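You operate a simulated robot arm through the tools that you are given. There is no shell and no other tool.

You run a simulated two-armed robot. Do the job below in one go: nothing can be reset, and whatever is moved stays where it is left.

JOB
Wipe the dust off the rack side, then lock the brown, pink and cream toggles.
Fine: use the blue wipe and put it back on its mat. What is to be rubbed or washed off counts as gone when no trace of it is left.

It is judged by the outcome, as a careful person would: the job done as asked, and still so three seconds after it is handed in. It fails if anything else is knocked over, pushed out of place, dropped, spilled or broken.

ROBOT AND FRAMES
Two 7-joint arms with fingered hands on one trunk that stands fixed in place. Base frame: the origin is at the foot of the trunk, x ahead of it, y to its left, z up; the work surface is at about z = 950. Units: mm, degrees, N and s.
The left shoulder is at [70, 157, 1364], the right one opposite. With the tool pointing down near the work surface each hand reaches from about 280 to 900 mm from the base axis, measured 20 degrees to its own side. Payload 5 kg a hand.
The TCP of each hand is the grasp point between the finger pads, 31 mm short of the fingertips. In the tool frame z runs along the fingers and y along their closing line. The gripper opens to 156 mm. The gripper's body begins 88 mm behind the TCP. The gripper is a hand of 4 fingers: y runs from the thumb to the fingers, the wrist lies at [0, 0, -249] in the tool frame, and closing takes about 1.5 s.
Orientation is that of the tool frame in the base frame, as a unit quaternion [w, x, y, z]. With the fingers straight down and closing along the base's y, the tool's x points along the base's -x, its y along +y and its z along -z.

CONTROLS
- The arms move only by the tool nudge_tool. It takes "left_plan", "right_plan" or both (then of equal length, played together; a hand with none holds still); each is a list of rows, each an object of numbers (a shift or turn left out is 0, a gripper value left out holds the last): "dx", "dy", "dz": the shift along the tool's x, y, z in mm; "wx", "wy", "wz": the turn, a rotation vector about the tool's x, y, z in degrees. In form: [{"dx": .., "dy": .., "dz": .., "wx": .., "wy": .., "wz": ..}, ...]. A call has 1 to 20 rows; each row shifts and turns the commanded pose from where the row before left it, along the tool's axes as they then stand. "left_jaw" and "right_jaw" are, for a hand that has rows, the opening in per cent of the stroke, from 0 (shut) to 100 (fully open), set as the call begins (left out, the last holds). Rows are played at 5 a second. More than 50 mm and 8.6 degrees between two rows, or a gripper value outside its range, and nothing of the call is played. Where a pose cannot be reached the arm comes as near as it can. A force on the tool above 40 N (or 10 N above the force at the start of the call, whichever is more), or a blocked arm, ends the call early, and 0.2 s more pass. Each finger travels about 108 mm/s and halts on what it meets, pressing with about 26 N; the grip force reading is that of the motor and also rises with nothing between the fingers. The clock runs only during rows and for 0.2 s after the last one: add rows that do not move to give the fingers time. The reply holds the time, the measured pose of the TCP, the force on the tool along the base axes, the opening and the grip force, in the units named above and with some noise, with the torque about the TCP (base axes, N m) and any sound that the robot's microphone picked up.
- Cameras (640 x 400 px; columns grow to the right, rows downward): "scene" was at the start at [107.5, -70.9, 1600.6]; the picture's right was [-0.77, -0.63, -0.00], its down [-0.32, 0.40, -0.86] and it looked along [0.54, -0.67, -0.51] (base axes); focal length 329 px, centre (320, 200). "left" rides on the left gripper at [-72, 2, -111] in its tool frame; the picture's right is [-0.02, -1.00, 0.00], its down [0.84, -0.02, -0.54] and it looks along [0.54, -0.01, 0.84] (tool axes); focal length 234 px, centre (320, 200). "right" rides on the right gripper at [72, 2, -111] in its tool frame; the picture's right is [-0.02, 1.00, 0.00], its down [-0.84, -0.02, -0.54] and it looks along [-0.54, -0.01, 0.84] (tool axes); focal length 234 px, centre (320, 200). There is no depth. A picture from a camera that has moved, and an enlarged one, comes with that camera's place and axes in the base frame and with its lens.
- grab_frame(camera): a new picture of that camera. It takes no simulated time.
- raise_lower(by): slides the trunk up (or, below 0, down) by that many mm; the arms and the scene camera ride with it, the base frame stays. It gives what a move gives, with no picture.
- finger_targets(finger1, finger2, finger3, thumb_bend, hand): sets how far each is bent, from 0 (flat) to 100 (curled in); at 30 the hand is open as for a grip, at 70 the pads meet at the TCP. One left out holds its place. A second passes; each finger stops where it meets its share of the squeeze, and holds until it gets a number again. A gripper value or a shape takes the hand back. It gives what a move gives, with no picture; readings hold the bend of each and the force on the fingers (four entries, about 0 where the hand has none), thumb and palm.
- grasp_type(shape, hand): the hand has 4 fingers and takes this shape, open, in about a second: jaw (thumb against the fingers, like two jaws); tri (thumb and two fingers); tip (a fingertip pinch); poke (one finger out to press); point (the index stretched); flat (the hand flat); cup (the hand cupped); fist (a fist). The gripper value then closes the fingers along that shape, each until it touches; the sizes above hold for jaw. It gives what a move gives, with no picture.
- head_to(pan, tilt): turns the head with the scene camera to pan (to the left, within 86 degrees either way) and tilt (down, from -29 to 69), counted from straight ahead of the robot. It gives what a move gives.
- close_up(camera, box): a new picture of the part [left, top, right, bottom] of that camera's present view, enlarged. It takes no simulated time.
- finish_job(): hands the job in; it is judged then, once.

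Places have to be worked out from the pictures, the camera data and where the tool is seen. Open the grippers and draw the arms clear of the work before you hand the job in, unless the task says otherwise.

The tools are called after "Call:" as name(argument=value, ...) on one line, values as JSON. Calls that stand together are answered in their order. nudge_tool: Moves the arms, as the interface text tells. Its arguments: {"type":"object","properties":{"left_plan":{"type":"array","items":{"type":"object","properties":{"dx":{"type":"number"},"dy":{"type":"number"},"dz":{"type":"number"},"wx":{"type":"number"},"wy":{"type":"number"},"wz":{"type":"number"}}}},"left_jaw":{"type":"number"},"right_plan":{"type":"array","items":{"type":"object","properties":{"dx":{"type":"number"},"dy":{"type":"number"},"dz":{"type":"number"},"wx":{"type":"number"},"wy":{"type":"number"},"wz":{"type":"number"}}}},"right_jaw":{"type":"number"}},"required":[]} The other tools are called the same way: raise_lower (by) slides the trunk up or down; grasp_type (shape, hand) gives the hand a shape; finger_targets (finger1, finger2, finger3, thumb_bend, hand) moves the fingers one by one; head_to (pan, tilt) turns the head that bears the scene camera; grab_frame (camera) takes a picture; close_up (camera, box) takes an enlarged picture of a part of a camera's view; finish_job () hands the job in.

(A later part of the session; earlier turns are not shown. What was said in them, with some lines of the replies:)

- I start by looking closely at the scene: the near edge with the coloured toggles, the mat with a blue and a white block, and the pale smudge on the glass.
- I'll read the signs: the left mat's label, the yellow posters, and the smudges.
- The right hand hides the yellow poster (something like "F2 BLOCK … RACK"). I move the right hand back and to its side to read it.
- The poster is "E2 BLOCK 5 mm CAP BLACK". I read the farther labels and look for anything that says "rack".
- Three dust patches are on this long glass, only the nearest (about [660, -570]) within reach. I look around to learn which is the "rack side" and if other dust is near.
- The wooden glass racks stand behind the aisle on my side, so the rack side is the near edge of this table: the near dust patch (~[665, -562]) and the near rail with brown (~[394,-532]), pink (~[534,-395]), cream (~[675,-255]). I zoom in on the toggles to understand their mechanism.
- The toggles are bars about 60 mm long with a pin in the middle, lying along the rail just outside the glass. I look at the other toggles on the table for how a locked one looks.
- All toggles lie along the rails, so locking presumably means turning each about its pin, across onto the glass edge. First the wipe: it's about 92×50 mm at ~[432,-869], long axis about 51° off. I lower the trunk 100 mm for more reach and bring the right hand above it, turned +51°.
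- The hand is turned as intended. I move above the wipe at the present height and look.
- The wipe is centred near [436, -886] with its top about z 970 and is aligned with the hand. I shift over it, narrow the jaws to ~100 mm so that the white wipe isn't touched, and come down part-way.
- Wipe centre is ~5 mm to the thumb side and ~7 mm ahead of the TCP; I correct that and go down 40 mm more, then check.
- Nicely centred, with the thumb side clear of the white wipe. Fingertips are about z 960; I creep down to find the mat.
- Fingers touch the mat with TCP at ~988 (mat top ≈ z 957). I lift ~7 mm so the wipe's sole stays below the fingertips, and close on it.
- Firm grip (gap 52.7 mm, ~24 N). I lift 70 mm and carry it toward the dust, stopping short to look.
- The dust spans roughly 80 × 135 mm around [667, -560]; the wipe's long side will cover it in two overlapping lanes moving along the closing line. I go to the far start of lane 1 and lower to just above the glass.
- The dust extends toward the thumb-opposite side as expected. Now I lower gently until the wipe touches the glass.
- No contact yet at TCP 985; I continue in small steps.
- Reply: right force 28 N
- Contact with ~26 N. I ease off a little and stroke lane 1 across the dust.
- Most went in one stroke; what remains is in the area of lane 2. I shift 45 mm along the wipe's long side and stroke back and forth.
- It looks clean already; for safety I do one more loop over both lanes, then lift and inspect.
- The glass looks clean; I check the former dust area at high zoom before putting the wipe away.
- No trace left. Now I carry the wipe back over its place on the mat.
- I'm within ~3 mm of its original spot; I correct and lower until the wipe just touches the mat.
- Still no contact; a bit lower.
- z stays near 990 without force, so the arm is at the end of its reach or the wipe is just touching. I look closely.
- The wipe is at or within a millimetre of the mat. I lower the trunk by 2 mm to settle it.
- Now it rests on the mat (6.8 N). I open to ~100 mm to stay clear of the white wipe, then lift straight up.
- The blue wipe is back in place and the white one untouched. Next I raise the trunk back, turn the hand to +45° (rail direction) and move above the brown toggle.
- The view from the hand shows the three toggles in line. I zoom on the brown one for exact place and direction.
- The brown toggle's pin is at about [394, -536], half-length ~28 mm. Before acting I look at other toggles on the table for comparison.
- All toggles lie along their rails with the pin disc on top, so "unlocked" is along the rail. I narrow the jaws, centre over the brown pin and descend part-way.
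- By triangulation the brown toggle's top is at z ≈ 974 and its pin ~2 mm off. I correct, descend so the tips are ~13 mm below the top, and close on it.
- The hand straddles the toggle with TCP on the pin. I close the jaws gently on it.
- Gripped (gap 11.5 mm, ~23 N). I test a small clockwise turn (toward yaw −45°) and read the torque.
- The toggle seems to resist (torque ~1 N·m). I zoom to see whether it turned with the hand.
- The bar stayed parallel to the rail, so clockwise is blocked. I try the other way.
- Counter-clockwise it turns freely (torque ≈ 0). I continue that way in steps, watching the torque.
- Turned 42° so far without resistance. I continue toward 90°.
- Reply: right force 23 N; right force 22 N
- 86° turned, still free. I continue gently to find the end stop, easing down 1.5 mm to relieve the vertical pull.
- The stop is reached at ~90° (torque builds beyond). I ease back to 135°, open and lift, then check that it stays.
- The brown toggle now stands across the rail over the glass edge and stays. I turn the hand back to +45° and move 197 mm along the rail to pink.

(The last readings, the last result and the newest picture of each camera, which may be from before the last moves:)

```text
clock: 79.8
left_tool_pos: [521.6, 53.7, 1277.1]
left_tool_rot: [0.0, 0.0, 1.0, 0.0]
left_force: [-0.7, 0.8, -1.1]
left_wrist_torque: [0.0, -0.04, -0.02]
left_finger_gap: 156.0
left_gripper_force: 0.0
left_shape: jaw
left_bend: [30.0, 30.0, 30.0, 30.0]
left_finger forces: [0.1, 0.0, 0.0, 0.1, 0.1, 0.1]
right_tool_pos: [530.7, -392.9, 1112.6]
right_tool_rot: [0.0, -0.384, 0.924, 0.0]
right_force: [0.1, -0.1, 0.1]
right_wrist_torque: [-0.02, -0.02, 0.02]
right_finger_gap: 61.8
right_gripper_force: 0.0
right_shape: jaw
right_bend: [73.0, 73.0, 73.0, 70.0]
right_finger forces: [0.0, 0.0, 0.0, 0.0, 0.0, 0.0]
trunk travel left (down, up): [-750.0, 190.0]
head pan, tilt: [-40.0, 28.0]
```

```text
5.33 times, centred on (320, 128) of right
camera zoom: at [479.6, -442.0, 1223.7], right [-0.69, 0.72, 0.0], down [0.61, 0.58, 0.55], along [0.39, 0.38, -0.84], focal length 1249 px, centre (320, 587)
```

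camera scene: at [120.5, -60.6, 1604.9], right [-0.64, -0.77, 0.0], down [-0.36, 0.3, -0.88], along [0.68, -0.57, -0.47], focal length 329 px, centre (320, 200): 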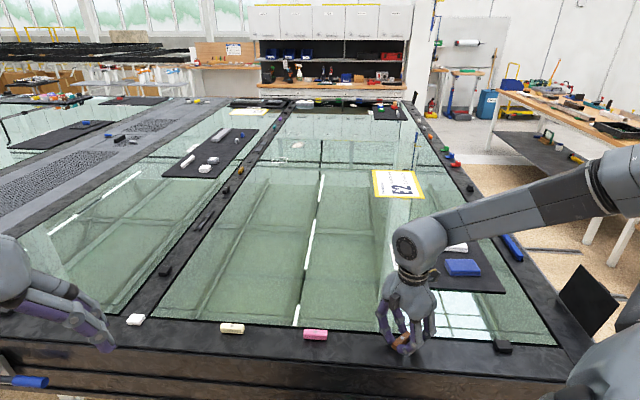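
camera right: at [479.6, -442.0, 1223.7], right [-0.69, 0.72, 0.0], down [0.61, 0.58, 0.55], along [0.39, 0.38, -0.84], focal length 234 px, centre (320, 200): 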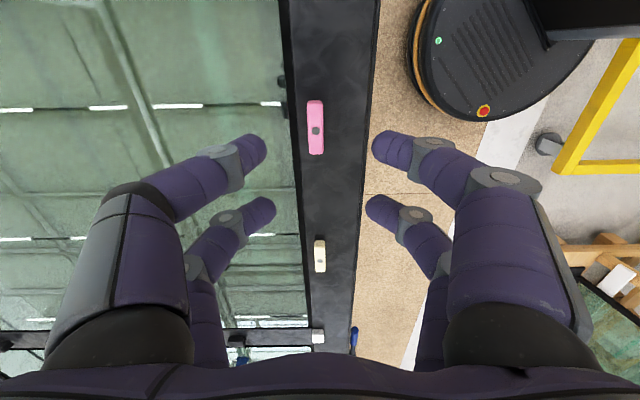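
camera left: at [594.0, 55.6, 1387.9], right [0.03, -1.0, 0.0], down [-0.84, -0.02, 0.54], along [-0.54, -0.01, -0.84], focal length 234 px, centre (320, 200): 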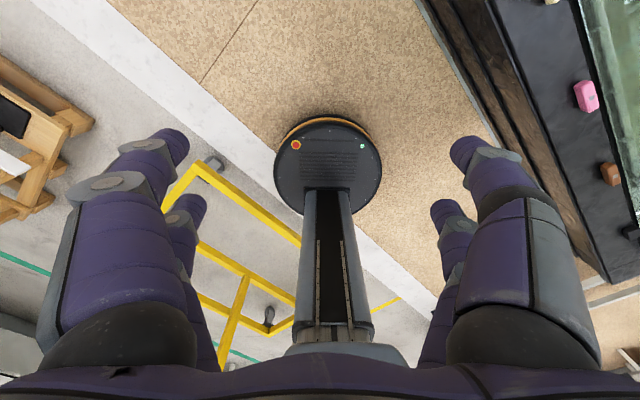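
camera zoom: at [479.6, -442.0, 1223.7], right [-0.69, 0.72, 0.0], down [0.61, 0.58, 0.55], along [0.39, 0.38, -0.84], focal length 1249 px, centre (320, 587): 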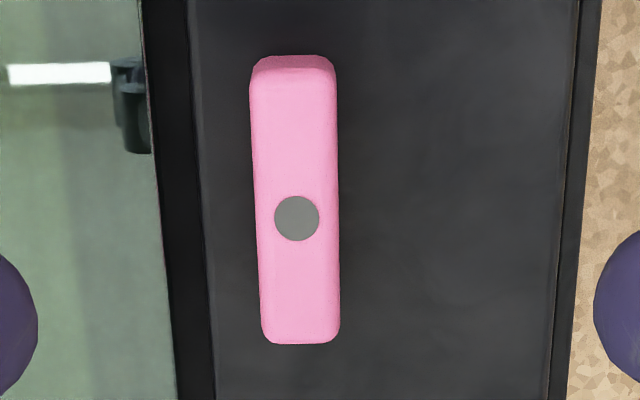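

Pin is ~3.6 mm toward the thumb side; I correct and descend over pink.

Call:
nudge_tool(right_plan=[{"dy": -3.6}, {"dz": 35}, {"dz": 35}, {"dz": 25}, {"dz": 15}, {"dz": 8}, {"dz": 4.5}, {}, {}])

Call:
grab_frame(camera="right")

Call:
close_up(camera="right", box=[260, 110, 380, 230])

```text
clock: 81.8
left_tool_pos: [522.6, 55.0, 1275.8]
left_tool_rot: [0.0, -0.001, 1.0, -0.001]
left_force: [0.7, -0.6, 0.3]
left_wrist_torque: [0.0, -0.03, -0.01]
left_finger_gap: 155.9
left_gripper_force: 0.0
left_shape: jaw
left_bend: [30.0, 30.0, 30.0, 30.0]
left_finger forces: [0.1, 0.1, 0.0, 0.0, 0.0, 0.1]
right_tool_pos: [535.7, -396.4, 989.8]
right_tool_rot: [0.0, -0.384, 0.924, 0.0]
right_force: [-0.3, 0.6, 0.5]
right_wrist_torque: [-0.01, 0.02, 0.01]
right_finger_gap: 62.2
right_gripper_force: 0.1
right_shape: jaw
right_bend: [73.0, 73.0, 73.0, 70.0]
right_finger forces: [0.0, 0.0, 0.0, 0.1, 0.0, 0.1]
trunk travel left (down, up): [-750.0, 190.0]
head pan, tilt: [-40.0, 28.0]
```

```text
taken
camera right: at [484.6, -445.7, 1101.0], right [-0.69, 0.72, 0.0], down [0.61, 0.58, 0.54], along [0.39, 0.38, -0.84], focal length 234 px, centre (320, 200)
```

right: 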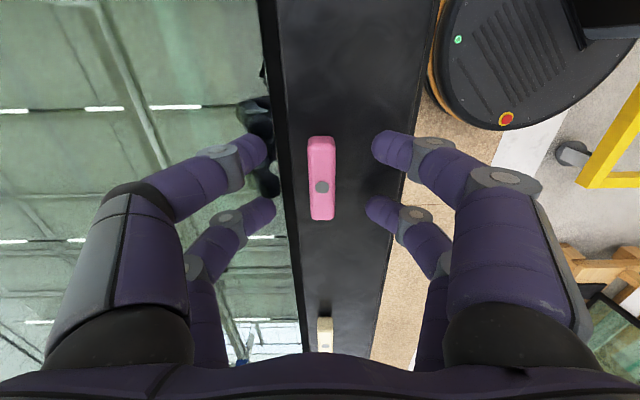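

```text
3.33 times, centred on (320, 170) of right
camera zoom: at [484.6, -445.7, 1101.0], right [-0.69, 0.72, 0.0], down [0.61, 0.58, 0.54], along [0.39, 0.38, -0.84], focal length 781 px, centre (320, 300)
```

zoom: 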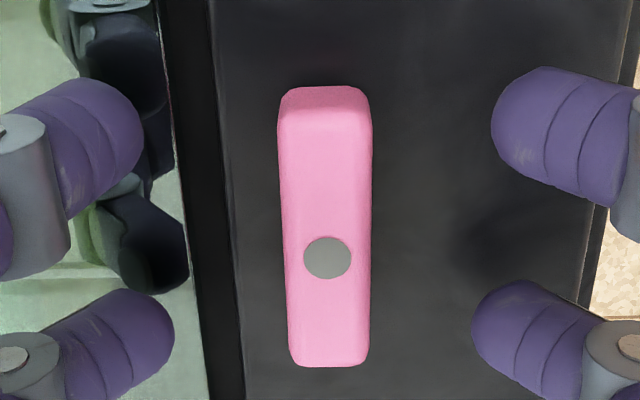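

Well centred. I close and turn it counter-clockwise like the brown one.

Call:
nudge_tool(right_plan=[{"dy": 1}, {}, {}, {}, {}, {}, {}], right_jaw=0)

Call:
nudge_tool(right_plan=[{"wz": -8}, {"wz": -8}, {"wz": -8}, {"wz": -8}, {"wz": -8}, {}])

Call:
grab_frame(camera="right")

```text
clock: 83.3
left_tool_pos: [521.4, 53.2, 1275.3]
left_tool_rot: [0.0, -0.001, 1.0, -0.001]
left_force: [0.0, 0.0, -0.1]
left_wrist_torque: [0.02, 0.01, 0.02]
left_finger_gap: 155.8
left_gripper_force: 0.0
left_shape: jaw
left_bend: [30.0, 30.0, 30.0, 30.0]
left_finger forces: [0.0, 0.1, 0.0, 0.0, 0.0, 0.1]
right_tool_pos: [535.3, -397.7, 988.9]
right_tool_rot: [0.0, -0.383, 0.924, 0.0]
right_force: [0.2, 0.6, -4.7]
right_wrist_torque: [0.03, 0.01, -0.03]
right_finger_gap: 10.7
right_gripper_force: 26.1
right_shape: jaw
right_bend: [72.0, 72.0, 71.0, 70.0]
right_finger forces: [23.0, 23.1, 22.5, 0.0, 23.3, 0.0]
trunk travel left (down, up): [-750.0, 190.0]
head pan, tilt: [-40.0, 28.0]
```

```text
clock: 84.8
left_tool_pos: [520.6, 53.8, 1277.0]
left_tool_rot: [0.0, -0.001, 1.0, 0.001]
left_force: [0.4, 1.1, 0.9]
left_wrist_torque: [0.01, 0.0, -0.01]
left_finger_gap: 155.8
left_gripper_force: 0.0
left_shape: jaw
left_bend: [30.0, 30.0, 30.0, 30.0]
left_finger forces: [0.0, 0.0, 0.0, 0.0, 0.0, 0.0]
right_tool_pos: [538.2, -396.1, 988.2]
right_tool_rot: [0.001, -0.677, 0.736, -0.001]
right_force: [3.7, 0.8, 2.7]
right_wrist_torque: [-0.02, -0.05, -0.02]
right_finger_gap: 10.9
right_gripper_force: 25.7
right_shape: jaw
right_bend: [72.0, 72.0, 71.0, 70.0]
right_finger forces: [23.4, 23.1, 24.5, 0.0, 25.4, 0.0]
trunk travel left (down, up): [-750.0, 190.0]
head pan, tilt: [-40.0, 28.0]
```

```text
taken
camera right: at [529.8, -467.2, 1100.3], right [-0.99, 0.11, 0.0], down [0.09, 0.83, 0.54], along [0.06, 0.54, -0.84], focal length 234 px, centre (320, 200)
```

right: 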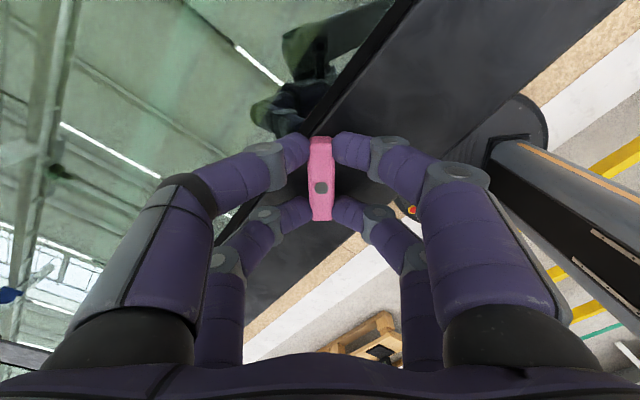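

Pink turns freely with the hand. I go on to its stop.

Call:
nudge_tool(right_plan=[{"wz": -8}, {"wz": -8}, {"wz": -8}, {"wz": -8}, {"wz": -8}, {"wz": -4}, {"wz": -4}, {}])

Call:
nudge_tool(right_plan=[{"wz": -4}, {"wz": -4}, {}])

Call:
grab_frame(camera="right")

```text
clock: 86.5
left_tool_pos: [523.0, 55.3, 1276.1]
left_tool_rot: [0.0, 0.0, 1.0, -0.001]
left_force: [0.4, 0.3, 0.1]
left_wrist_torque: [0.0, -0.01, 0.01]
left_finger_gap: 156.0
left_gripper_force: 0.1
left_shape: jaw
left_bend: [30.0, 30.0, 30.0, 30.0]
left_finger forces: [0.0, 0.0, 0.0, 0.1, 0.0, 0.0]
right_tool_pos: [538.0, -395.7, 988.3]
right_tool_rot: [-0.001, 0.917, -0.398, -0.001]
right_force: [7.1, 8.7, 1.3]
right_wrist_torque: [0.23, -0.26, -0.05]
right_finger_gap: 10.4
right_gripper_force: 26.7
right_shape: jaw
right_bend: [72.0, 72.0, 71.0, 70.0]
right_finger forces: [22.5, 22.6, 27.9, 0.1, 29.3, 0.0]
trunk travel left (down, up): [-750.0, 190.0]
head pan, tilt: [-40.0, 28.0]
```

```text
clock: 87.3
left_tool_pos: [521.6, 56.1, 1277.0]
left_tool_rot: [0.0, -0.001, 1.0, -0.002]
left_force: [-0.6, 0.5, 1.0]
left_wrist_torque: [-0.02, 0.02, -0.02]
left_finger_gap: 155.8
left_gripper_force: 0.0
left_shape: jaw
left_bend: [30.0, 30.0, 30.0, 30.0]
left_finger forces: [0.0, 0.0, 0.0, 0.1, 0.1, 0.1]
right_tool_pos: [537.2, -396.1, 988.2]
right_tool_rot: [0.001, 0.943, -0.334, -0.001]
right_force: [5.0, 9.1, 2.5]
right_wrist_torque: [0.3, -0.21, -0.66]
right_finger_gap: 10.7
right_gripper_force: 26.3
right_shape: jaw
right_bend: [72.0, 72.0, 71.0, 70.0]
right_finger forces: [27.3, 20.2, 32.2, 0.1, 25.1, 0.1]
trunk travel left (down, up): [-750.0, 190.0]
head pan, tilt: [-40.0, 28.0]
```

```text
taken
camera right: at [592.8, -441.9, 1100.3], right [-0.65, -0.76, 0.0], down [-0.64, 0.54, 0.54], along [-0.42, 0.35, -0.84], focal length 234 px, centre (320, 200)
```

right: 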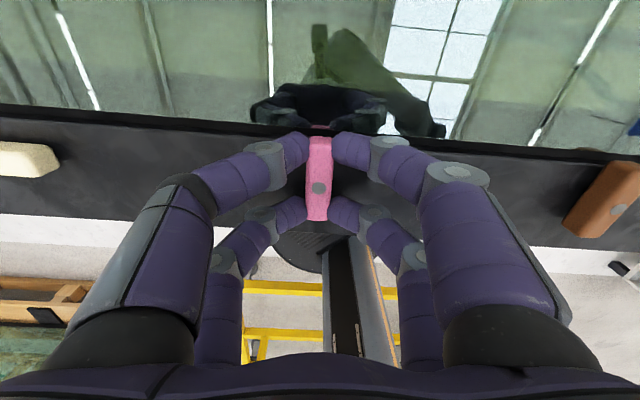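

Pink reached its stop at ~90° too (torque −0.66). I ease back, release, lift, and return the yaw, then slide along to cream.

Call:
nudge_tool(right_plan=[{"wz": 5}, {}])

Call:
nudge_tool(right_plan=[{}, {}, {}, {}], right_jaw=40)

Call:
nudge_tool(right_plan=[{"dz": -10}, {"dz": -20}, {"dz": -30}, {"dz": -30}, {"dz": -30}, {}])

Call:
grab_frame(camera="right")

Call:
close_up(camera="scene", box=[200, 300, 440, 370])

```text
clock: 88.0
left_tool_pos: [520.8, 54.9, 1276.9]
left_tool_rot: [0.0, -0.001, 1.0, -0.002]
left_force: [-0.4, -0.1, -0.2]
left_wrist_torque: [0.0, -0.05, 0.02]
left_finger_gap: 155.9
left_gripper_force: 0.1
left_shape: jaw
left_bend: [30.0, 30.0, 30.0, 30.0]
left_finger forces: [0.0, 0.0, 0.0, 0.0, 0.0, 0.0]
right_tool_pos: [536.6, -396.1, 988.4]
right_tool_rot: [0.001, 0.928, -0.374, -0.001]
right_force: [3.3, 8.5, 4.6]
right_wrist_torque: [0.22, -0.23, 0.0]
right_finger_gap: 11.0
right_gripper_force: 25.5
right_shape: jaw
right_bend: [72.0, 72.0, 71.0, 70.0]
right_finger forces: [23.3, 24.4, 26.5, 0.0, 29.2, 0.1]
trunk travel left (down, up): [-750.0, 190.0]
head pan, tilt: [-40.0, 28.0]
```

```text
clock: 89.0
left_tool_pos: [521.3, 53.9, 1276.8]
left_tool_rot: [-0.001, 0.0, 1.0, 0.0]
left_force: [0.4, 0.6, 0.6]
left_wrist_torque: [0.0, 0.01, -0.02]
left_finger_gap: 155.9
left_gripper_force: 0.1
left_shape: jaw
left_bend: [30.0, 30.0, 30.0, 30.0]
left_finger forces: [0.0, 0.0, 0.0, 0.1, 0.0, 0.0]
right_tool_pos: [537.9, -396.7, 986.7]
right_tool_rot: [0.0, 0.927, -0.374, -0.001]
right_force: [0.9, -0.2, -0.5]
right_wrist_torque: [0.0, 0.03, 0.01]
right_finger_gap: 62.0
right_gripper_force: 0.1
right_shape: jaw
right_bend: [73.0, 73.0, 73.0, 70.0]
right_finger forces: [0.0, 0.0, 0.0, 0.1, 0.0, 0.0]
trunk travel left (down, up): [-750.0, 190.0]
head pan, tilt: [-40.0, 28.0]
```

```text
clock: 90.3
left_tool_pos: [523.7, 55.6, 1276.6]
left_tool_rot: [-0.001, 0.0, 1.0, 0.0]
left_force: [0.1, -0.3, -0.1]
left_wrist_torque: [-0.01, -0.01, 0.04]
left_finger_gap: 155.8
left_gripper_force: 0.0
left_shape: jaw
left_bend: [30.0, 30.0, 30.0, 30.0]
left_finger forces: [0.0, 0.1, 0.0, 0.1, 0.0, 0.0]
right_tool_pos: [537.9, -396.5, 1109.1]
right_tool_rot: [0.0, 0.928, -0.374, 0.0]
right_force: [-0.3, 0.7, -0.2]
right_wrist_torque: [-0.02, 0.02, -0.03]
right_finger_gap: 61.7
right_gripper_force: 0.0
right_shape: jaw
right_bend: [73.0, 73.0, 73.0, 70.0]
right_finger forces: [0.0, 0.1, 0.1, 0.0, 0.1, 0.0]
trunk travel left (down, up): [-750.0, 190.0]
head pan, tilt: [-40.0, 28.0]
```

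```text
taken
camera right: at [589.1, -448.6, 1221.1], right [-0.71, -0.7, 0.0], down [-0.59, 0.6, 0.55], along [-0.38, 0.39, -0.84], focal length 234 px, centre (320, 200)
```

right: 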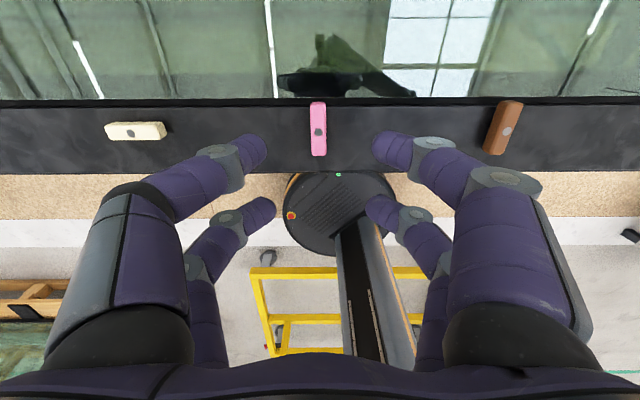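

```text
2.67 times, centred on (320, 335) of scene
camera zoom: at [120.7, -59.6, 1604.9], right [-0.64, -0.77, 0.0], down [-0.36, 0.3, -0.88], along [0.68, -0.57, -0.47], focal length 876 px, centre (320, -160)
```

zoom: 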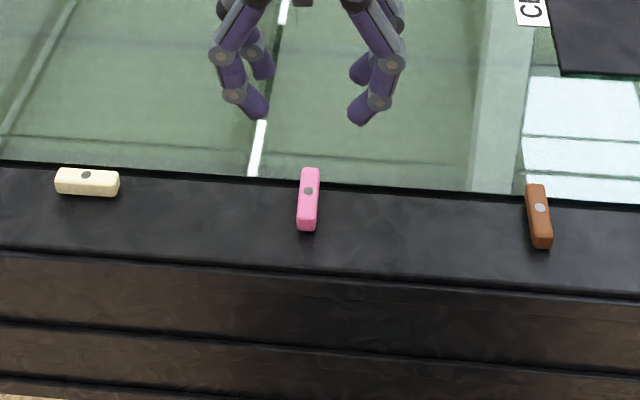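

Both brown and pink stand across now. I turn the hand back and move to cream.

Call:
nudge_tool(right_plan=[{"wz": 8.27}, {"wz": 8.27}, {"wz": 8.27}, {"wz": 8.27}, {"wz": 8.27}, {"wz": 8.27}, {"wz": 8.27}, {"wz": 8.27}, {"wz": 8.27}, {"wz": 8.27}, {"wz": 8.27}, {"dx": -39.4}, {"dx": -39.4}, {"dx": -39.4}, {"dx": -39.4}, {"dx": -39.4}, {}, {}])

Call:
grab_frame(camera="right")

Call:
close_up(camera="right", box=[260, 90, 380, 165])

Call:
grab_frame(camera="scene")

```text
clock: 94.2
left_tool_pos: [520.8, 55.5, 1276.6]
left_tool_rot: [0.0, -0.001, 1.0, 0.0]
left_force: [0.1, 0.4, -0.1]
left_wrist_torque: [-0.04, 0.01, 0.01]
left_finger_gap: 156.1
left_gripper_force: 0.1
left_shape: jaw
left_bend: [30.0, 30.0, 30.0, 30.0]
left_finger forces: [0.0, 0.1, 0.1, 0.0, 0.0, 0.0]
right_tool_pos: [674.4, -259.2, 1109.8]
right_tool_rot: [0.0, -0.384, 0.923, 0.0]
right_force: [0.5, 0.4, -0.1]
right_wrist_torque: [0.02, -0.02, 0.0]
right_finger_gap: 62.0
right_gripper_force: 0.0
right_shape: jaw
right_bend: [73.0, 73.0, 73.0, 70.0]
right_finger forces: [0.0, 0.0, 0.1, 0.1, 0.1, 0.0]
trunk travel left (down, up): [-750.0, 190.0]
head pan, tilt: [-40.0, 28.0]
```

```text
taken
camera right: at [622.7, -308.1, 1222.4], right [-0.69, 0.72, 0.0], down [0.61, 0.58, 0.54], along [0.39, 0.38, -0.84], focal length 234 px, centre (320, 200)
```

right: 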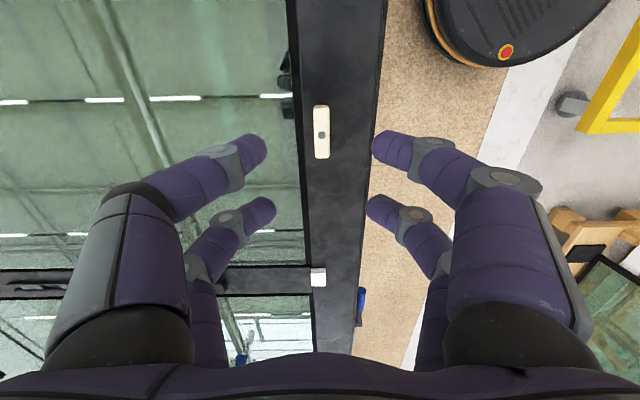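

```text
5.33 times, centred on (320, 128) of right
camera zoom: at [622.7, -308.1, 1222.4], right [-0.69, 0.72, 0.0], down [0.61, 0.58, 0.54], along [0.39, 0.38, -0.84], focal length 1249 px, centre (320, 587)
```

zoom: 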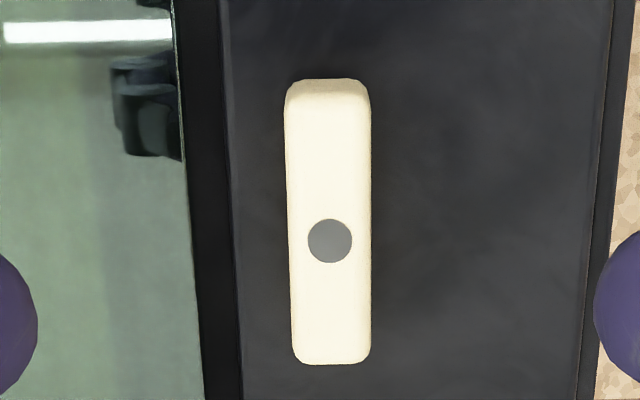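

```text
taken
camera scene: at [120.1, -58.7, 1605.0], right [-0.64, -0.77, 0.0], down [-0.36, 0.3, -0.88], along [0.68, -0.57, -0.47], focal length 329 px, centre (320, 200)
```

scene: 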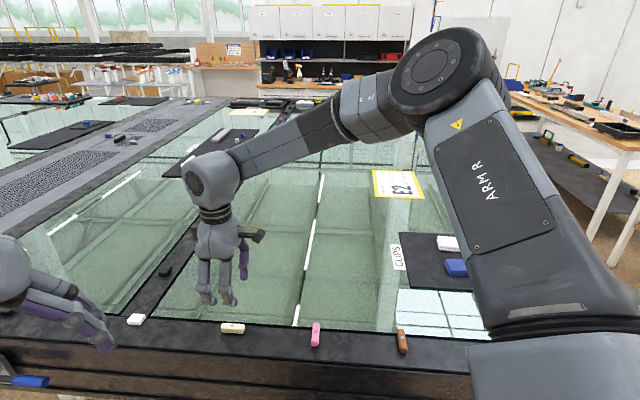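

Cream's pin is ~5 mm ahead and ~3 mm to the finger side; I correct and descend.

Call:
nudge_tool(right_plan=[{"dx": -5, "dy": 2.9}, {"dz": 35}, {"dz": 35}, {"dz": 25}, {"dz": 15}, {"dz": 7}, {"dz": 3.5}, {}, {}])

Call:
close_up(camera="right", box=[260, 110, 380, 230])

```text
clock: 96.2
left_tool_pos: [522.2, 53.3, 1276.7]
left_tool_rot: [0.0, -0.001, 1.0, -0.001]
left_force: [-0.2, -0.8, -0.6]
left_wrist_torque: [0.02, 0.01, 0.02]
left_finger_gap: 155.8
left_gripper_force: 0.1
left_shape: jaw
left_bend: [30.0, 30.0, 30.0, 30.0]
left_finger forces: [0.0, 0.0, 0.0, 0.0, 0.1, 0.0]
right_tool_pos: [677.3, -250.5, 987.0]
right_tool_rot: [0.0, -0.384, 0.924, 0.001]
right_force: [-0.2, -0.5, 0.0]
right_wrist_torque: [-0.04, 0.01, -0.01]
right_finger_gap: 61.9
right_gripper_force: 0.1
right_shape: jaw
right_bend: [73.0, 73.0, 73.0, 70.0]
right_finger forces: [0.0, 0.0, 0.1, 0.0, 0.0, 0.0]
trunk travel left (down, up): [-750.0, 190.0]
head pan, tilt: [-40.0, 28.0]
```

```text
3.33 times, centred on (320, 170) of right
camera zoom: at [626.2, -300.5, 1098.9], right [-0.69, 0.72, 0.0], down [0.61, 0.58, 0.54], along [0.39, 0.38, -0.84], focal length 781 px, centre (320, 300)
```

zoom: 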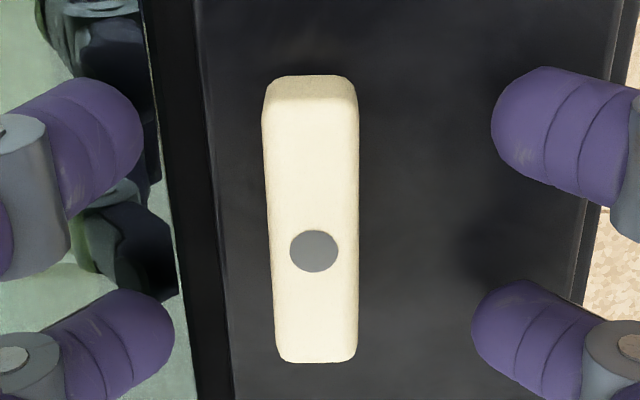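

Centred. I raise 1.5 mm to match the earlier grips, close, and turn.

Call:
nudge_tool(right_plan=[{"dx": 1, "dz": -1.5}, {}, {}, {}, {}, {}, {}], right_jaw=0)

Call:
nudge_tool(right_plan=[{"wz": -8}, {"wz": -8}, {"wz": -8}, {"wz": -8}, {"wz": -8}, {}])

Call:
grab_frame(camera="right")

```text
clock: 97.8
left_tool_pos: [522.6, 55.0, 1275.4]
left_tool_rot: [0.0, -0.001, 1.0, 0.0]
left_force: [-0.5, 0.8, 0.4]
left_wrist_torque: [-0.01, 0.02, 0.02]
left_finger_gap: 156.0
left_gripper_force: 0.0
left_shape: jaw
left_bend: [30.0, 30.0, 30.0, 30.0]
left_finger forces: [0.0, 0.0, 0.0, 0.0, 0.1, 0.0]
right_tool_pos: [677.0, -252.7, 987.8]
right_tool_rot: [0.0, -0.384, 0.923, 0.0]
right_force: [1.0, -0.5, -3.1]
right_wrist_torque: [-0.03, 0.04, 0.03]
right_finger_gap: 11.5
right_gripper_force: 26.6
right_shape: jaw
right_bend: [71.0, 71.0, 72.0, 70.0]
right_finger forces: [23.1, 23.1, 22.9, 0.0, 23.5, 0.1]
trunk travel left (down, up): [-750.0, 190.0]
head pan, tilt: [-40.0, 28.0]
```

```text
clock: 99.2
left_tool_pos: [523.0, 52.4, 1277.0]
left_tool_rot: [-0.001, 0.0, 1.0, 0.001]
left_force: [-0.3, -0.6, -0.7]
left_wrist_torque: [-0.02, 0.0, -0.01]
left_finger_gap: 155.8
left_gripper_force: 0.1
left_shape: jaw
left_bend: [30.0, 30.0, 30.0, 30.0]
left_finger forces: [0.0, 0.0, 0.0, 0.0, 0.1, 0.0]
right_tool_pos: [676.1, -251.8, 986.9]
right_tool_rot: [-0.001, -0.676, 0.737, 0.001]
right_force: [-0.7, 1.5, -12.1]
right_wrist_torque: [0.01, 0.06, 0.02]
right_finger_gap: 11.1
right_gripper_force: 26.0
right_shape: jaw
right_bend: [71.0, 71.0, 72.0, 70.0]
right_finger forces: [23.2, 23.1, 22.3, 0.0, 23.1, 0.1]
trunk travel left (down, up): [-750.0, 190.0]
head pan, tilt: [-40.0, 28.0]
```

```text
taken
camera right: at [670.2, -323.8, 1099.9], right [-0.99, 0.11, 0.0], down [0.09, 0.83, 0.54], along [0.06, 0.54, -0.84], focal length 234 px, centre (320, 200)
```

right: 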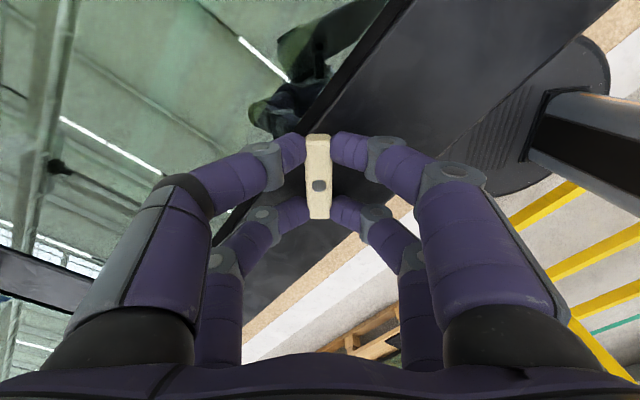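

Cream turns freely as well. I continue to its stop.

Call:
nudge_tool(right_plan=[{"wz": -8}, {"wz": -8}, {"wz": -8}, {"wz": -8}, {"wz": -8}, {"wz": -4}, {"wz": -4}, {}])

Call:
nudge_tool(right_plan=[{"wz": -4}, {"wz": -4}, {}])

Call:
grab_frame(camera="right")

```text
clock: 101.0
left_tool_pos: [523.2, 52.5, 1275.9]
left_tool_rot: [-0.001, -0.002, 1.0, 0.0]
left_force: [0.1, -1.1, -0.2]
left_wrist_torque: [0.01, 0.03, 0.0]
left_finger_gap: 155.8
left_gripper_force: 0.0
left_shape: jaw
left_bend: [30.0, 30.0, 30.0, 30.0]
left_finger forces: [0.0, 0.0, 0.0, 0.0, 0.0, 0.0]
right_tool_pos: [676.9, -254.9, 986.7]
right_tool_rot: [0.001, 0.918, -0.397, -0.001]
right_force: [-2.8, -0.9, -15.3]
right_wrist_torque: [-0.02, 0.04, 0.01]
right_finger_gap: 12.0
right_gripper_force: 26.1
right_shape: jaw
right_bend: [71.0, 71.0, 72.0, 70.0]
right_finger forces: [24.2, 23.8, 21.9, 0.0, 22.8, 0.1]
trunk travel left (down, up): [-750.0, 190.0]
head pan, tilt: [-40.0, 28.0]
```

```text
clock: 101.8
left_tool_pos: [523.4, 53.2, 1277.4]
left_tool_rot: [-0.001, 0.0, 1.0, 0.001]
left_force: [0.1, 0.6, 0.7]
left_wrist_torque: [-0.02, 0.0, 0.02]
left_finger_gap: 156.0
left_gripper_force: 0.0
left_shape: jaw
left_bend: [30.0, 30.0, 30.0, 30.0]
left_finger forces: [0.0, 0.0, 0.0, 0.0, 0.0, 0.1]
right_tool_pos: [677.3, -253.0, 988.9]
right_tool_rot: [0.001, 0.943, -0.333, -0.001]
right_force: [-5.7, -1.7, -16.2]
right_wrist_torque: [-0.06, 0.09, -0.74]
right_finger_gap: 10.7
right_gripper_force: 26.0
right_shape: jaw
right_bend: [71.0, 71.0, 71.0, 70.0]
right_finger forces: [30.1, 21.3, 28.3, 0.0, 18.8, 0.1]
trunk travel left (down, up): [-750.0, 190.0]
head pan, tilt: [-40.0, 28.0]
```

```text
taken
camera right: at [733.4, -298.9, 1100.0], right [-0.65, -0.76, 0.0], down [-0.64, 0.54, 0.55], along [-0.42, 0.35, -0.84], focal length 234 px, centre (320, 200)
```

right: 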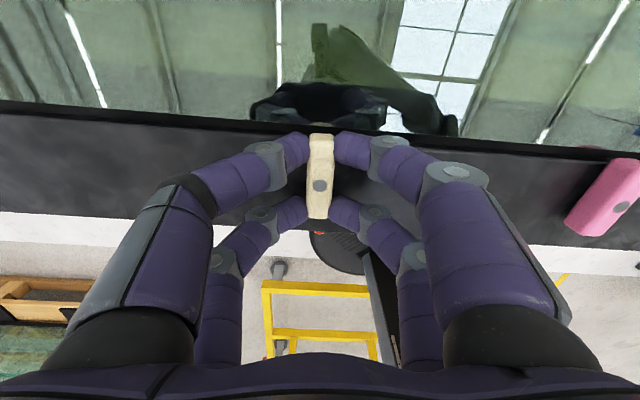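

Cream is at its stop too. I ease back, release, lift high, turn back and draw the right arm clear.

Call:
nudge_tool(right_plan=[{"wz": 5}, {}])

Call:
nudge_tool(right_plan=[{}, {}, {}, {}], right_jaw=40)

Call:
nudge_tool(right_plan=[{"dz": -10}, {"dz": -20}, {"dz": -35}, {"dz": -45}, {"dz": -45}, {"dz": -45}, {"dz": -45}, {}])

Call:
grab_frame(camera="right")

Call:
close_up(camera="scene", box=[200, 300, 440, 370])

```text
clock: 102.3
left_tool_pos: [522.4, 53.3, 1275.9]
left_tool_rot: [-0.001, -0.001, 1.0, 0.0]
left_force: [-0.5, 0.1, 0.4]
left_wrist_torque: [0.02, 0.01, 0.01]
left_finger_gap: 156.0
left_gripper_force: 0.2
left_shape: jaw
left_bend: [30.0, 30.0, 30.0, 30.0]
left_finger forces: [0.0, 0.0, 0.0, 0.1, 0.1, 0.0]
right_tool_pos: [677.2, -253.3, 987.6]
right_tool_rot: [0.001, 0.928, -0.374, -0.001]
right_force: [-4.5, 0.0, -14.6]
right_wrist_torque: [-0.02, 0.16, -0.01]
right_finger_gap: 10.2
right_gripper_force: 26.0
right_shape: jaw
right_bend: [71.0, 71.0, 71.0, 70.0]
right_finger forces: [24.3, 25.6, 22.2, 0.0, 23.4, 0.0]
trunk travel left (down, up): [-750.0, 190.0]
head pan, tilt: [-40.0, 28.0]
```

```text
clock: 103.3
left_tool_pos: [522.2, 55.0, 1276.5]
left_tool_rot: [0.0, -0.001, 1.0, 0.0]
left_force: [0.1, 0.2, 0.3]
left_wrist_torque: [-0.02, -0.02, 0.0]
left_finger_gap: 155.9
left_gripper_force: 0.0
left_shape: jaw
left_bend: [30.0, 30.0, 30.0, 30.0]
left_finger forces: [0.0, 0.0, 0.1, 0.0, 0.0, 0.1]
right_tool_pos: [677.2, -252.4, 989.8]
right_tool_rot: [0.0, 0.927, -0.374, -0.001]
right_force: [-1.4, -0.3, 0.0]
right_wrist_torque: [0.0, -0.04, 0.0]
right_finger_gap: 61.9
right_gripper_force: 0.2
right_shape: jaw
right_bend: [73.0, 73.0, 73.0, 70.0]
right_finger forces: [0.0, 0.0, 0.0, 0.1, 0.0, 0.0]
trunk travel left (down, up): [-750.0, 190.0]
head pan, tilt: [-40.0, 28.0]
```

```text
clock: 105.2
left_tool_pos: [522.1, 54.7, 1276.3]
left_tool_rot: [0.0, -0.001, 1.0, 0.0]
left_force: [-0.1, -0.7, 0.2]
left_wrist_torque: [-0.02, 0.02, 0.0]
left_finger_gap: 155.9
left_gripper_force: 0.0
left_shape: jaw
left_bend: [30.0, 30.0, 30.0, 30.0]
left_finger forces: [0.0, 0.0, 0.0, 0.1, 0.0, 0.0]
right_tool_pos: [678.3, -249.4, 1235.8]
right_tool_rot: [0.001, 0.927, -0.374, 0.0]
right_force: [0.8, -0.6, -0.3]
right_wrist_torque: [0.03, -0.01, -0.01]
right_finger_gap: 62.2
right_gripper_force: 0.1
right_shape: jaw
right_bend: [73.0, 73.0, 73.0, 70.0]
right_finger forces: [0.1, 0.1, 0.0, 0.0, 0.1, 0.0]
trunk travel left (down, up): [-750.0, 190.0]
head pan, tilt: [-40.0, 28.0]
```

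```text
taken
camera right: at [730.1, -300.6, 1347.1], right [-0.71, -0.7, 0.0], down [-0.59, 0.6, 0.55], along [-0.38, 0.39, -0.84], focal length 234 px, centre (320, 200)
```

right: 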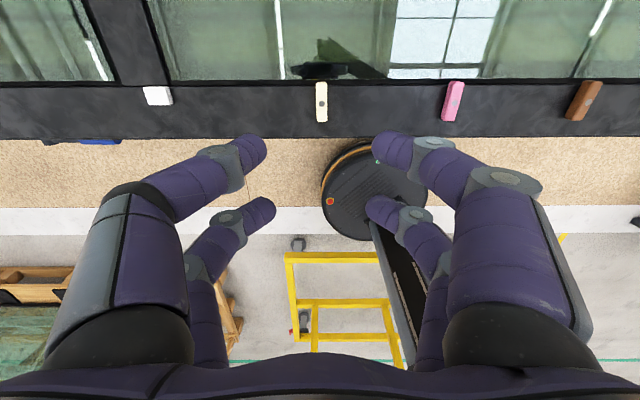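

```text
2.67 times, centred on (320, 335) of scene
camera zoom: at [121.2, -59.5, 1604.9], right [-0.64, -0.77, 0.0], down [-0.36, 0.3, -0.88], along [0.68, -0.57, -0.47], focal length 876 px, centre (320, -160)
```

zoom: 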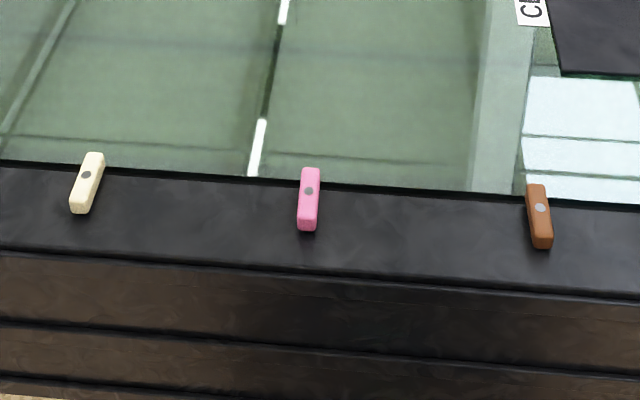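

All three stand across the rail. I verify the angles at high zoom, and turn the hand back and retreat.

Call:
close_up(camera="scene", box=[291, 314, 339, 354])

Call:
close_up(camera="right", box=[280, 60, 380, 140])

Call:
nudge_tool(right_plan=[{"wz": 8.27}, {"wz": 8.27}, {"wz": 8.27}, {"wz": 8.27}, {"wz": 8.27}, {"wz": 8.27}, {"wz": 8.27}, {"wz": 8.27}, {"wz": 8.27}, {"wz": 8.27}, {"wz": 8.27}, {"dz": -30}, {}], right_jaw=100)

```text
10.00 times, centred on (315, 334) of scene
camera zoom: at [121.2, -59.5, 1604.9], right [-0.64, -0.77, 0.0], down [-0.36, 0.3, -0.88], along [0.68, -0.57, -0.47], focal length 3286 px, centre (370, -1140)
```

zoom: 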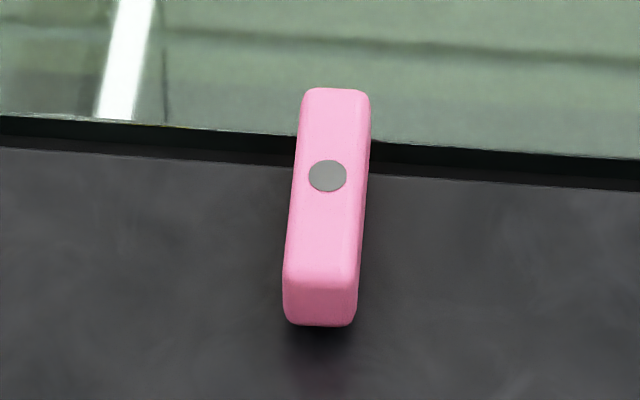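

```text
5.00 times, centred on (330, 100) of right
camera zoom: at [730.1, -300.6, 1347.1], right [-0.71, -0.7, 0.0], down [-0.59, 0.6, 0.55], along [-0.38, 0.39, -0.84], focal length 1171 px, centre (270, 700)
```

zoom: 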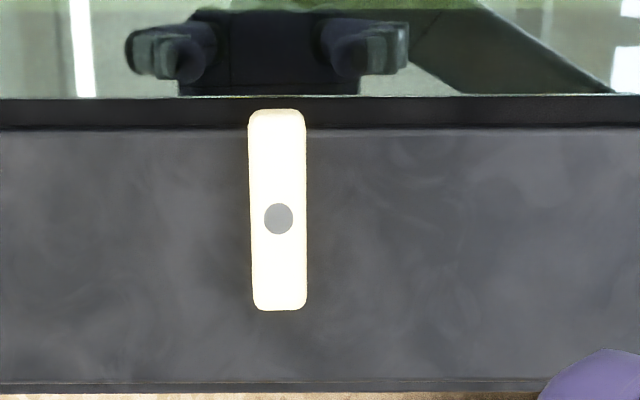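

```text
clock: 108.0
left_tool_pos: [522.2, 54.5, 1275.9]
left_tool_rot: [0.001, 0.0, 1.0, 0.0]
left_force: [-0.1, 0.9, 0.4]
left_wrist_torque: [0.01, -0.01, -0.01]
left_finger_gap: 156.0
left_gripper_force: 0.1
left_shape: jaw
left_bend: [30.0, 30.0, 30.0, 30.0]
left_finger forces: [0.0, 0.1, 0.0, 0.0, 0.0, 0.1]
right_tool_pos: [675.5, -252.6, 1265.0]
right_tool_rot: [0.0, -0.384, 0.923, 0.0]
right_force: [0.6, -0.2, -0.2]
right_wrist_torque: [-0.01, 0.01, 0.03]
right_finger_gap: 155.8
right_gripper_force: 0.0
right_shape: jaw
right_bend: [30.0, 30.0, 30.0, 30.0]
right_finger forces: [0.0, 0.0, 0.1, 0.1, 0.0, 0.1]
trunk travel left (down, up): [-750.0, 190.0]
head pan, tilt: [-40.0, 28.0]
```

Cream is exactly perpendicular, pink likewise. I draw the right arm back to its starting region and take a final look over everything.

Call:
nudge_tool(right_plan=[{"dx": 39, "dy": -12, "dz": -3}, {"dx": 39, "dy": -12, "dz": -3}, {"dx": 39, "dy": -12, "dz": -3}, {"dx": 39, "dy": -12, "dz": -3}, {"dx": 39, "dy": -12, "dz": -3}, {"dx": 39, "dy": -12, "dz": -3}, {"dx": 39, "dy": -12, "dz": -3}, {"dx": 39, "dy": -12, "dz": -3}, {"dx": 39, "dy": -12, "dz": -3}, {"dx": 39, "dy": -12, "dz": -3}, {"dx": 39, "dy": -12}, {"dx": 30, "dy": -12}, {}])

Call:
head_to(pan=-50, tilt=35)

Call:
grab_frame(camera="scene")

Call:
grab_frame(camera="right")

```text
clock: 110.8
left_tool_pos: [522.6, 55.2, 1276.9]
left_tool_rot: [0.0, -0.001, 1.0, 0.0]
left_force: [0.3, 0.0, 0.1]
left_wrist_torque: [-0.02, 0.0, 0.0]
left_finger_gap: 156.2
left_gripper_force: 0.1
left_shape: jaw
left_bend: [30.0, 30.0, 30.0, 30.0]
left_finger forces: [0.0, 0.0, 0.1, 0.1, 0.0, 0.1]
right_tool_pos: [453.3, -682.7, 1292.5]
right_tool_rot: [0.0, -0.384, 0.923, -0.001]
right_force: [-0.4, 0.7, -0.5]
right_wrist_torque: [0.0, -0.01, 0.02]
right_finger_gap: 156.0
right_gripper_force: 0.1
right_shape: jaw
right_bend: [30.0, 30.0, 30.0, 30.0]
right_finger forces: [0.0, 0.0, 0.0, 0.0, 0.0, 0.0]
trunk travel left (down, up): [-750.0, 190.0]
head pan, tilt: [-40.0, 28.0]
```

```text
clock: 111.5
left_tool_pos: [522.2, 54.4, 1277.4]
left_tool_rot: [0.0, 0.0, 1.0, 0.0]
left_force: [0.4, -0.5, -0.4]
left_wrist_torque: [0.03, 0.01, 0.02]
left_finger_gap: 156.0
left_gripper_force: 0.0
left_shape: jaw
left_bend: [30.0, 30.0, 30.0, 30.0]
left_finger forces: [0.0, 0.0, 0.0, 0.0, 0.0, 0.0]
right_tool_pos: [453.6, -682.0, 1293.6]
right_tool_rot: [0.0, -0.383, 0.924, -0.001]
right_force: [0.0, -1.3, 0.1]
right_wrist_torque: [-0.02, 0.0, 0.03]
right_finger_gap: 156.0
right_gripper_force: 0.0
right_shape: jaw
right_bend: [30.0, 30.0, 30.0, 30.0]
right_finger forces: [0.0, 0.0, 0.1, 0.0, 0.0, 0.0]
trunk travel left (down, up): [-750.0, 190.0]
head pan, tilt: [-50.0, 35.0]
```

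```text
taken
camera scene: at [107.3, -67.9, 1594.0], right [-0.77, -0.64, 0.0], down [-0.37, 0.44, -0.82], along [0.53, -0.63, -0.57], focal length 329 px, centre (320, 200)
```

scene: 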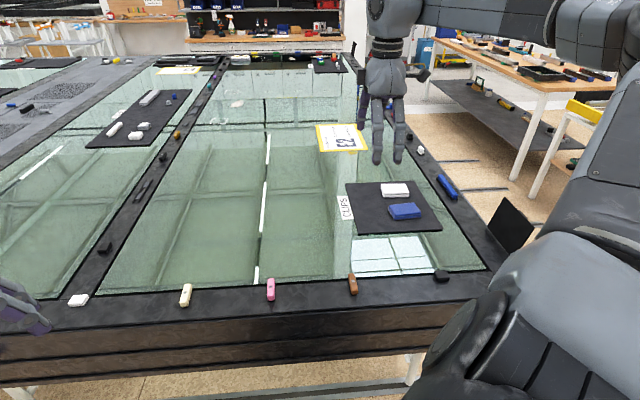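

```text
taken
camera right: at [401.5, -731.5, 1405.3], right [-0.69, 0.72, 0.0], down [0.61, 0.58, 0.54], along [0.39, 0.38, -0.84], focal length 234 px, centre (320, 200)
```

right: 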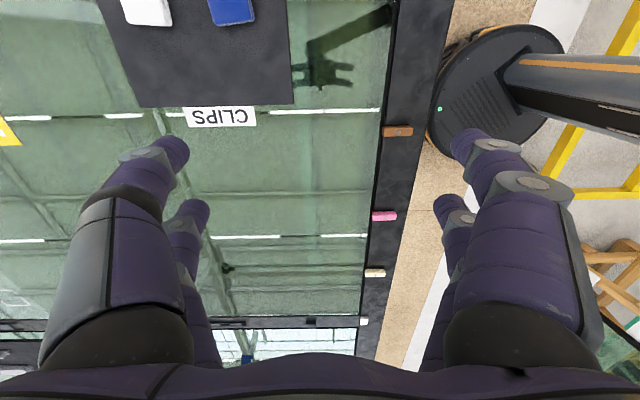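

Everything is in order; one last zoom at the wiped spot and the mat.

Call:
close_up(camera="scene", box=[235, 180, 331, 255])

Call:
close_up(camera="scene", box=[330, 170, 450, 245])

Call:
close_up(camera="right", box=[200, 120, 380, 260])

```text
5.33 times, centred on (283, 218) of scene
camera zoom: at [107.3, -67.9, 1594.0], right [-0.77, -0.64, 0.0], down [-0.37, 0.44, -0.82], along [0.53, -0.63, -0.57], focal length 1753 px, centre (517, 107)
```

zoom: 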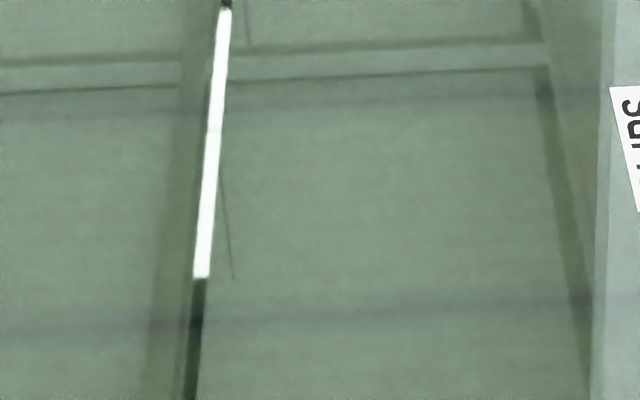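

```text
5.33 times, centred on (390, 208) of scene
camera zoom: at [107.3, -67.9, 1594.0], right [-0.77, -0.64, 0.0], down [-0.37, 0.44, -0.82], along [0.53, -0.63, -0.57], focal length 1753 px, centre (-53, 160)
```

zoom: 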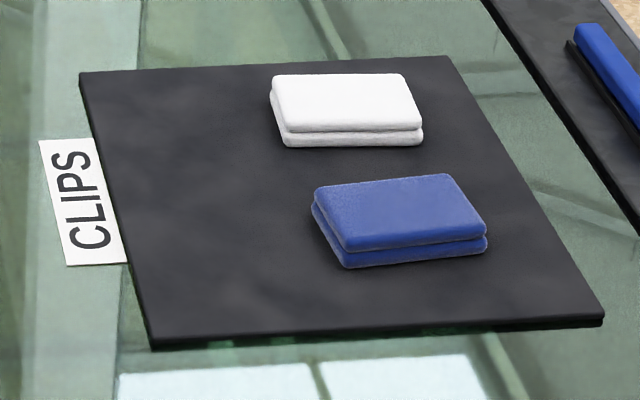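

```text
2.86 times, centred on (290, 190) of right
camera zoom: at [401.5, -731.5, 1405.3], right [-0.69, 0.72, 0.0], down [0.61, 0.58, 0.54], along [0.39, 0.38, -0.84], focal length 669 px, centre (406, 229)
```

zoom: 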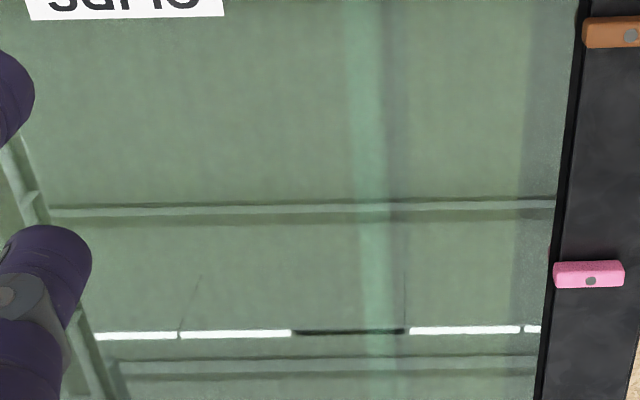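

The glass on the rack side is spotless, the blue wipe is on its mat, the three toggles stand locked, and both hands are open and clear. I hand the job in.

Call:
finish_job()

```text
The job is handed in.
```

I wiped the rack-side dust off with no trace left in close-up. The brown, pink and cream toggles are turned to lock, and I've handed the job in.

- **Dust:** I took "rack side" to mean the near side of the table, facing the wooden glass racks. Only that patch was in reach. At least two more patches farther along the same glass were out of reach, so I left them.
- **Wipe:** The blue wipe is back on the CLIPS mat in its original spot. The white wipe beside it was not touched.
- **Toggles:** Nothing on the table showed which position is locked. I turned each toggle a quarter turn counter-clockwise to its end stop, so it now lies across the rail toward the glass. Clockwise was blocked on the brown one, the only one I tested that way. All three stayed put after I let go.

Nothing else was moved or knocked, and both hands are open and clear of the work.
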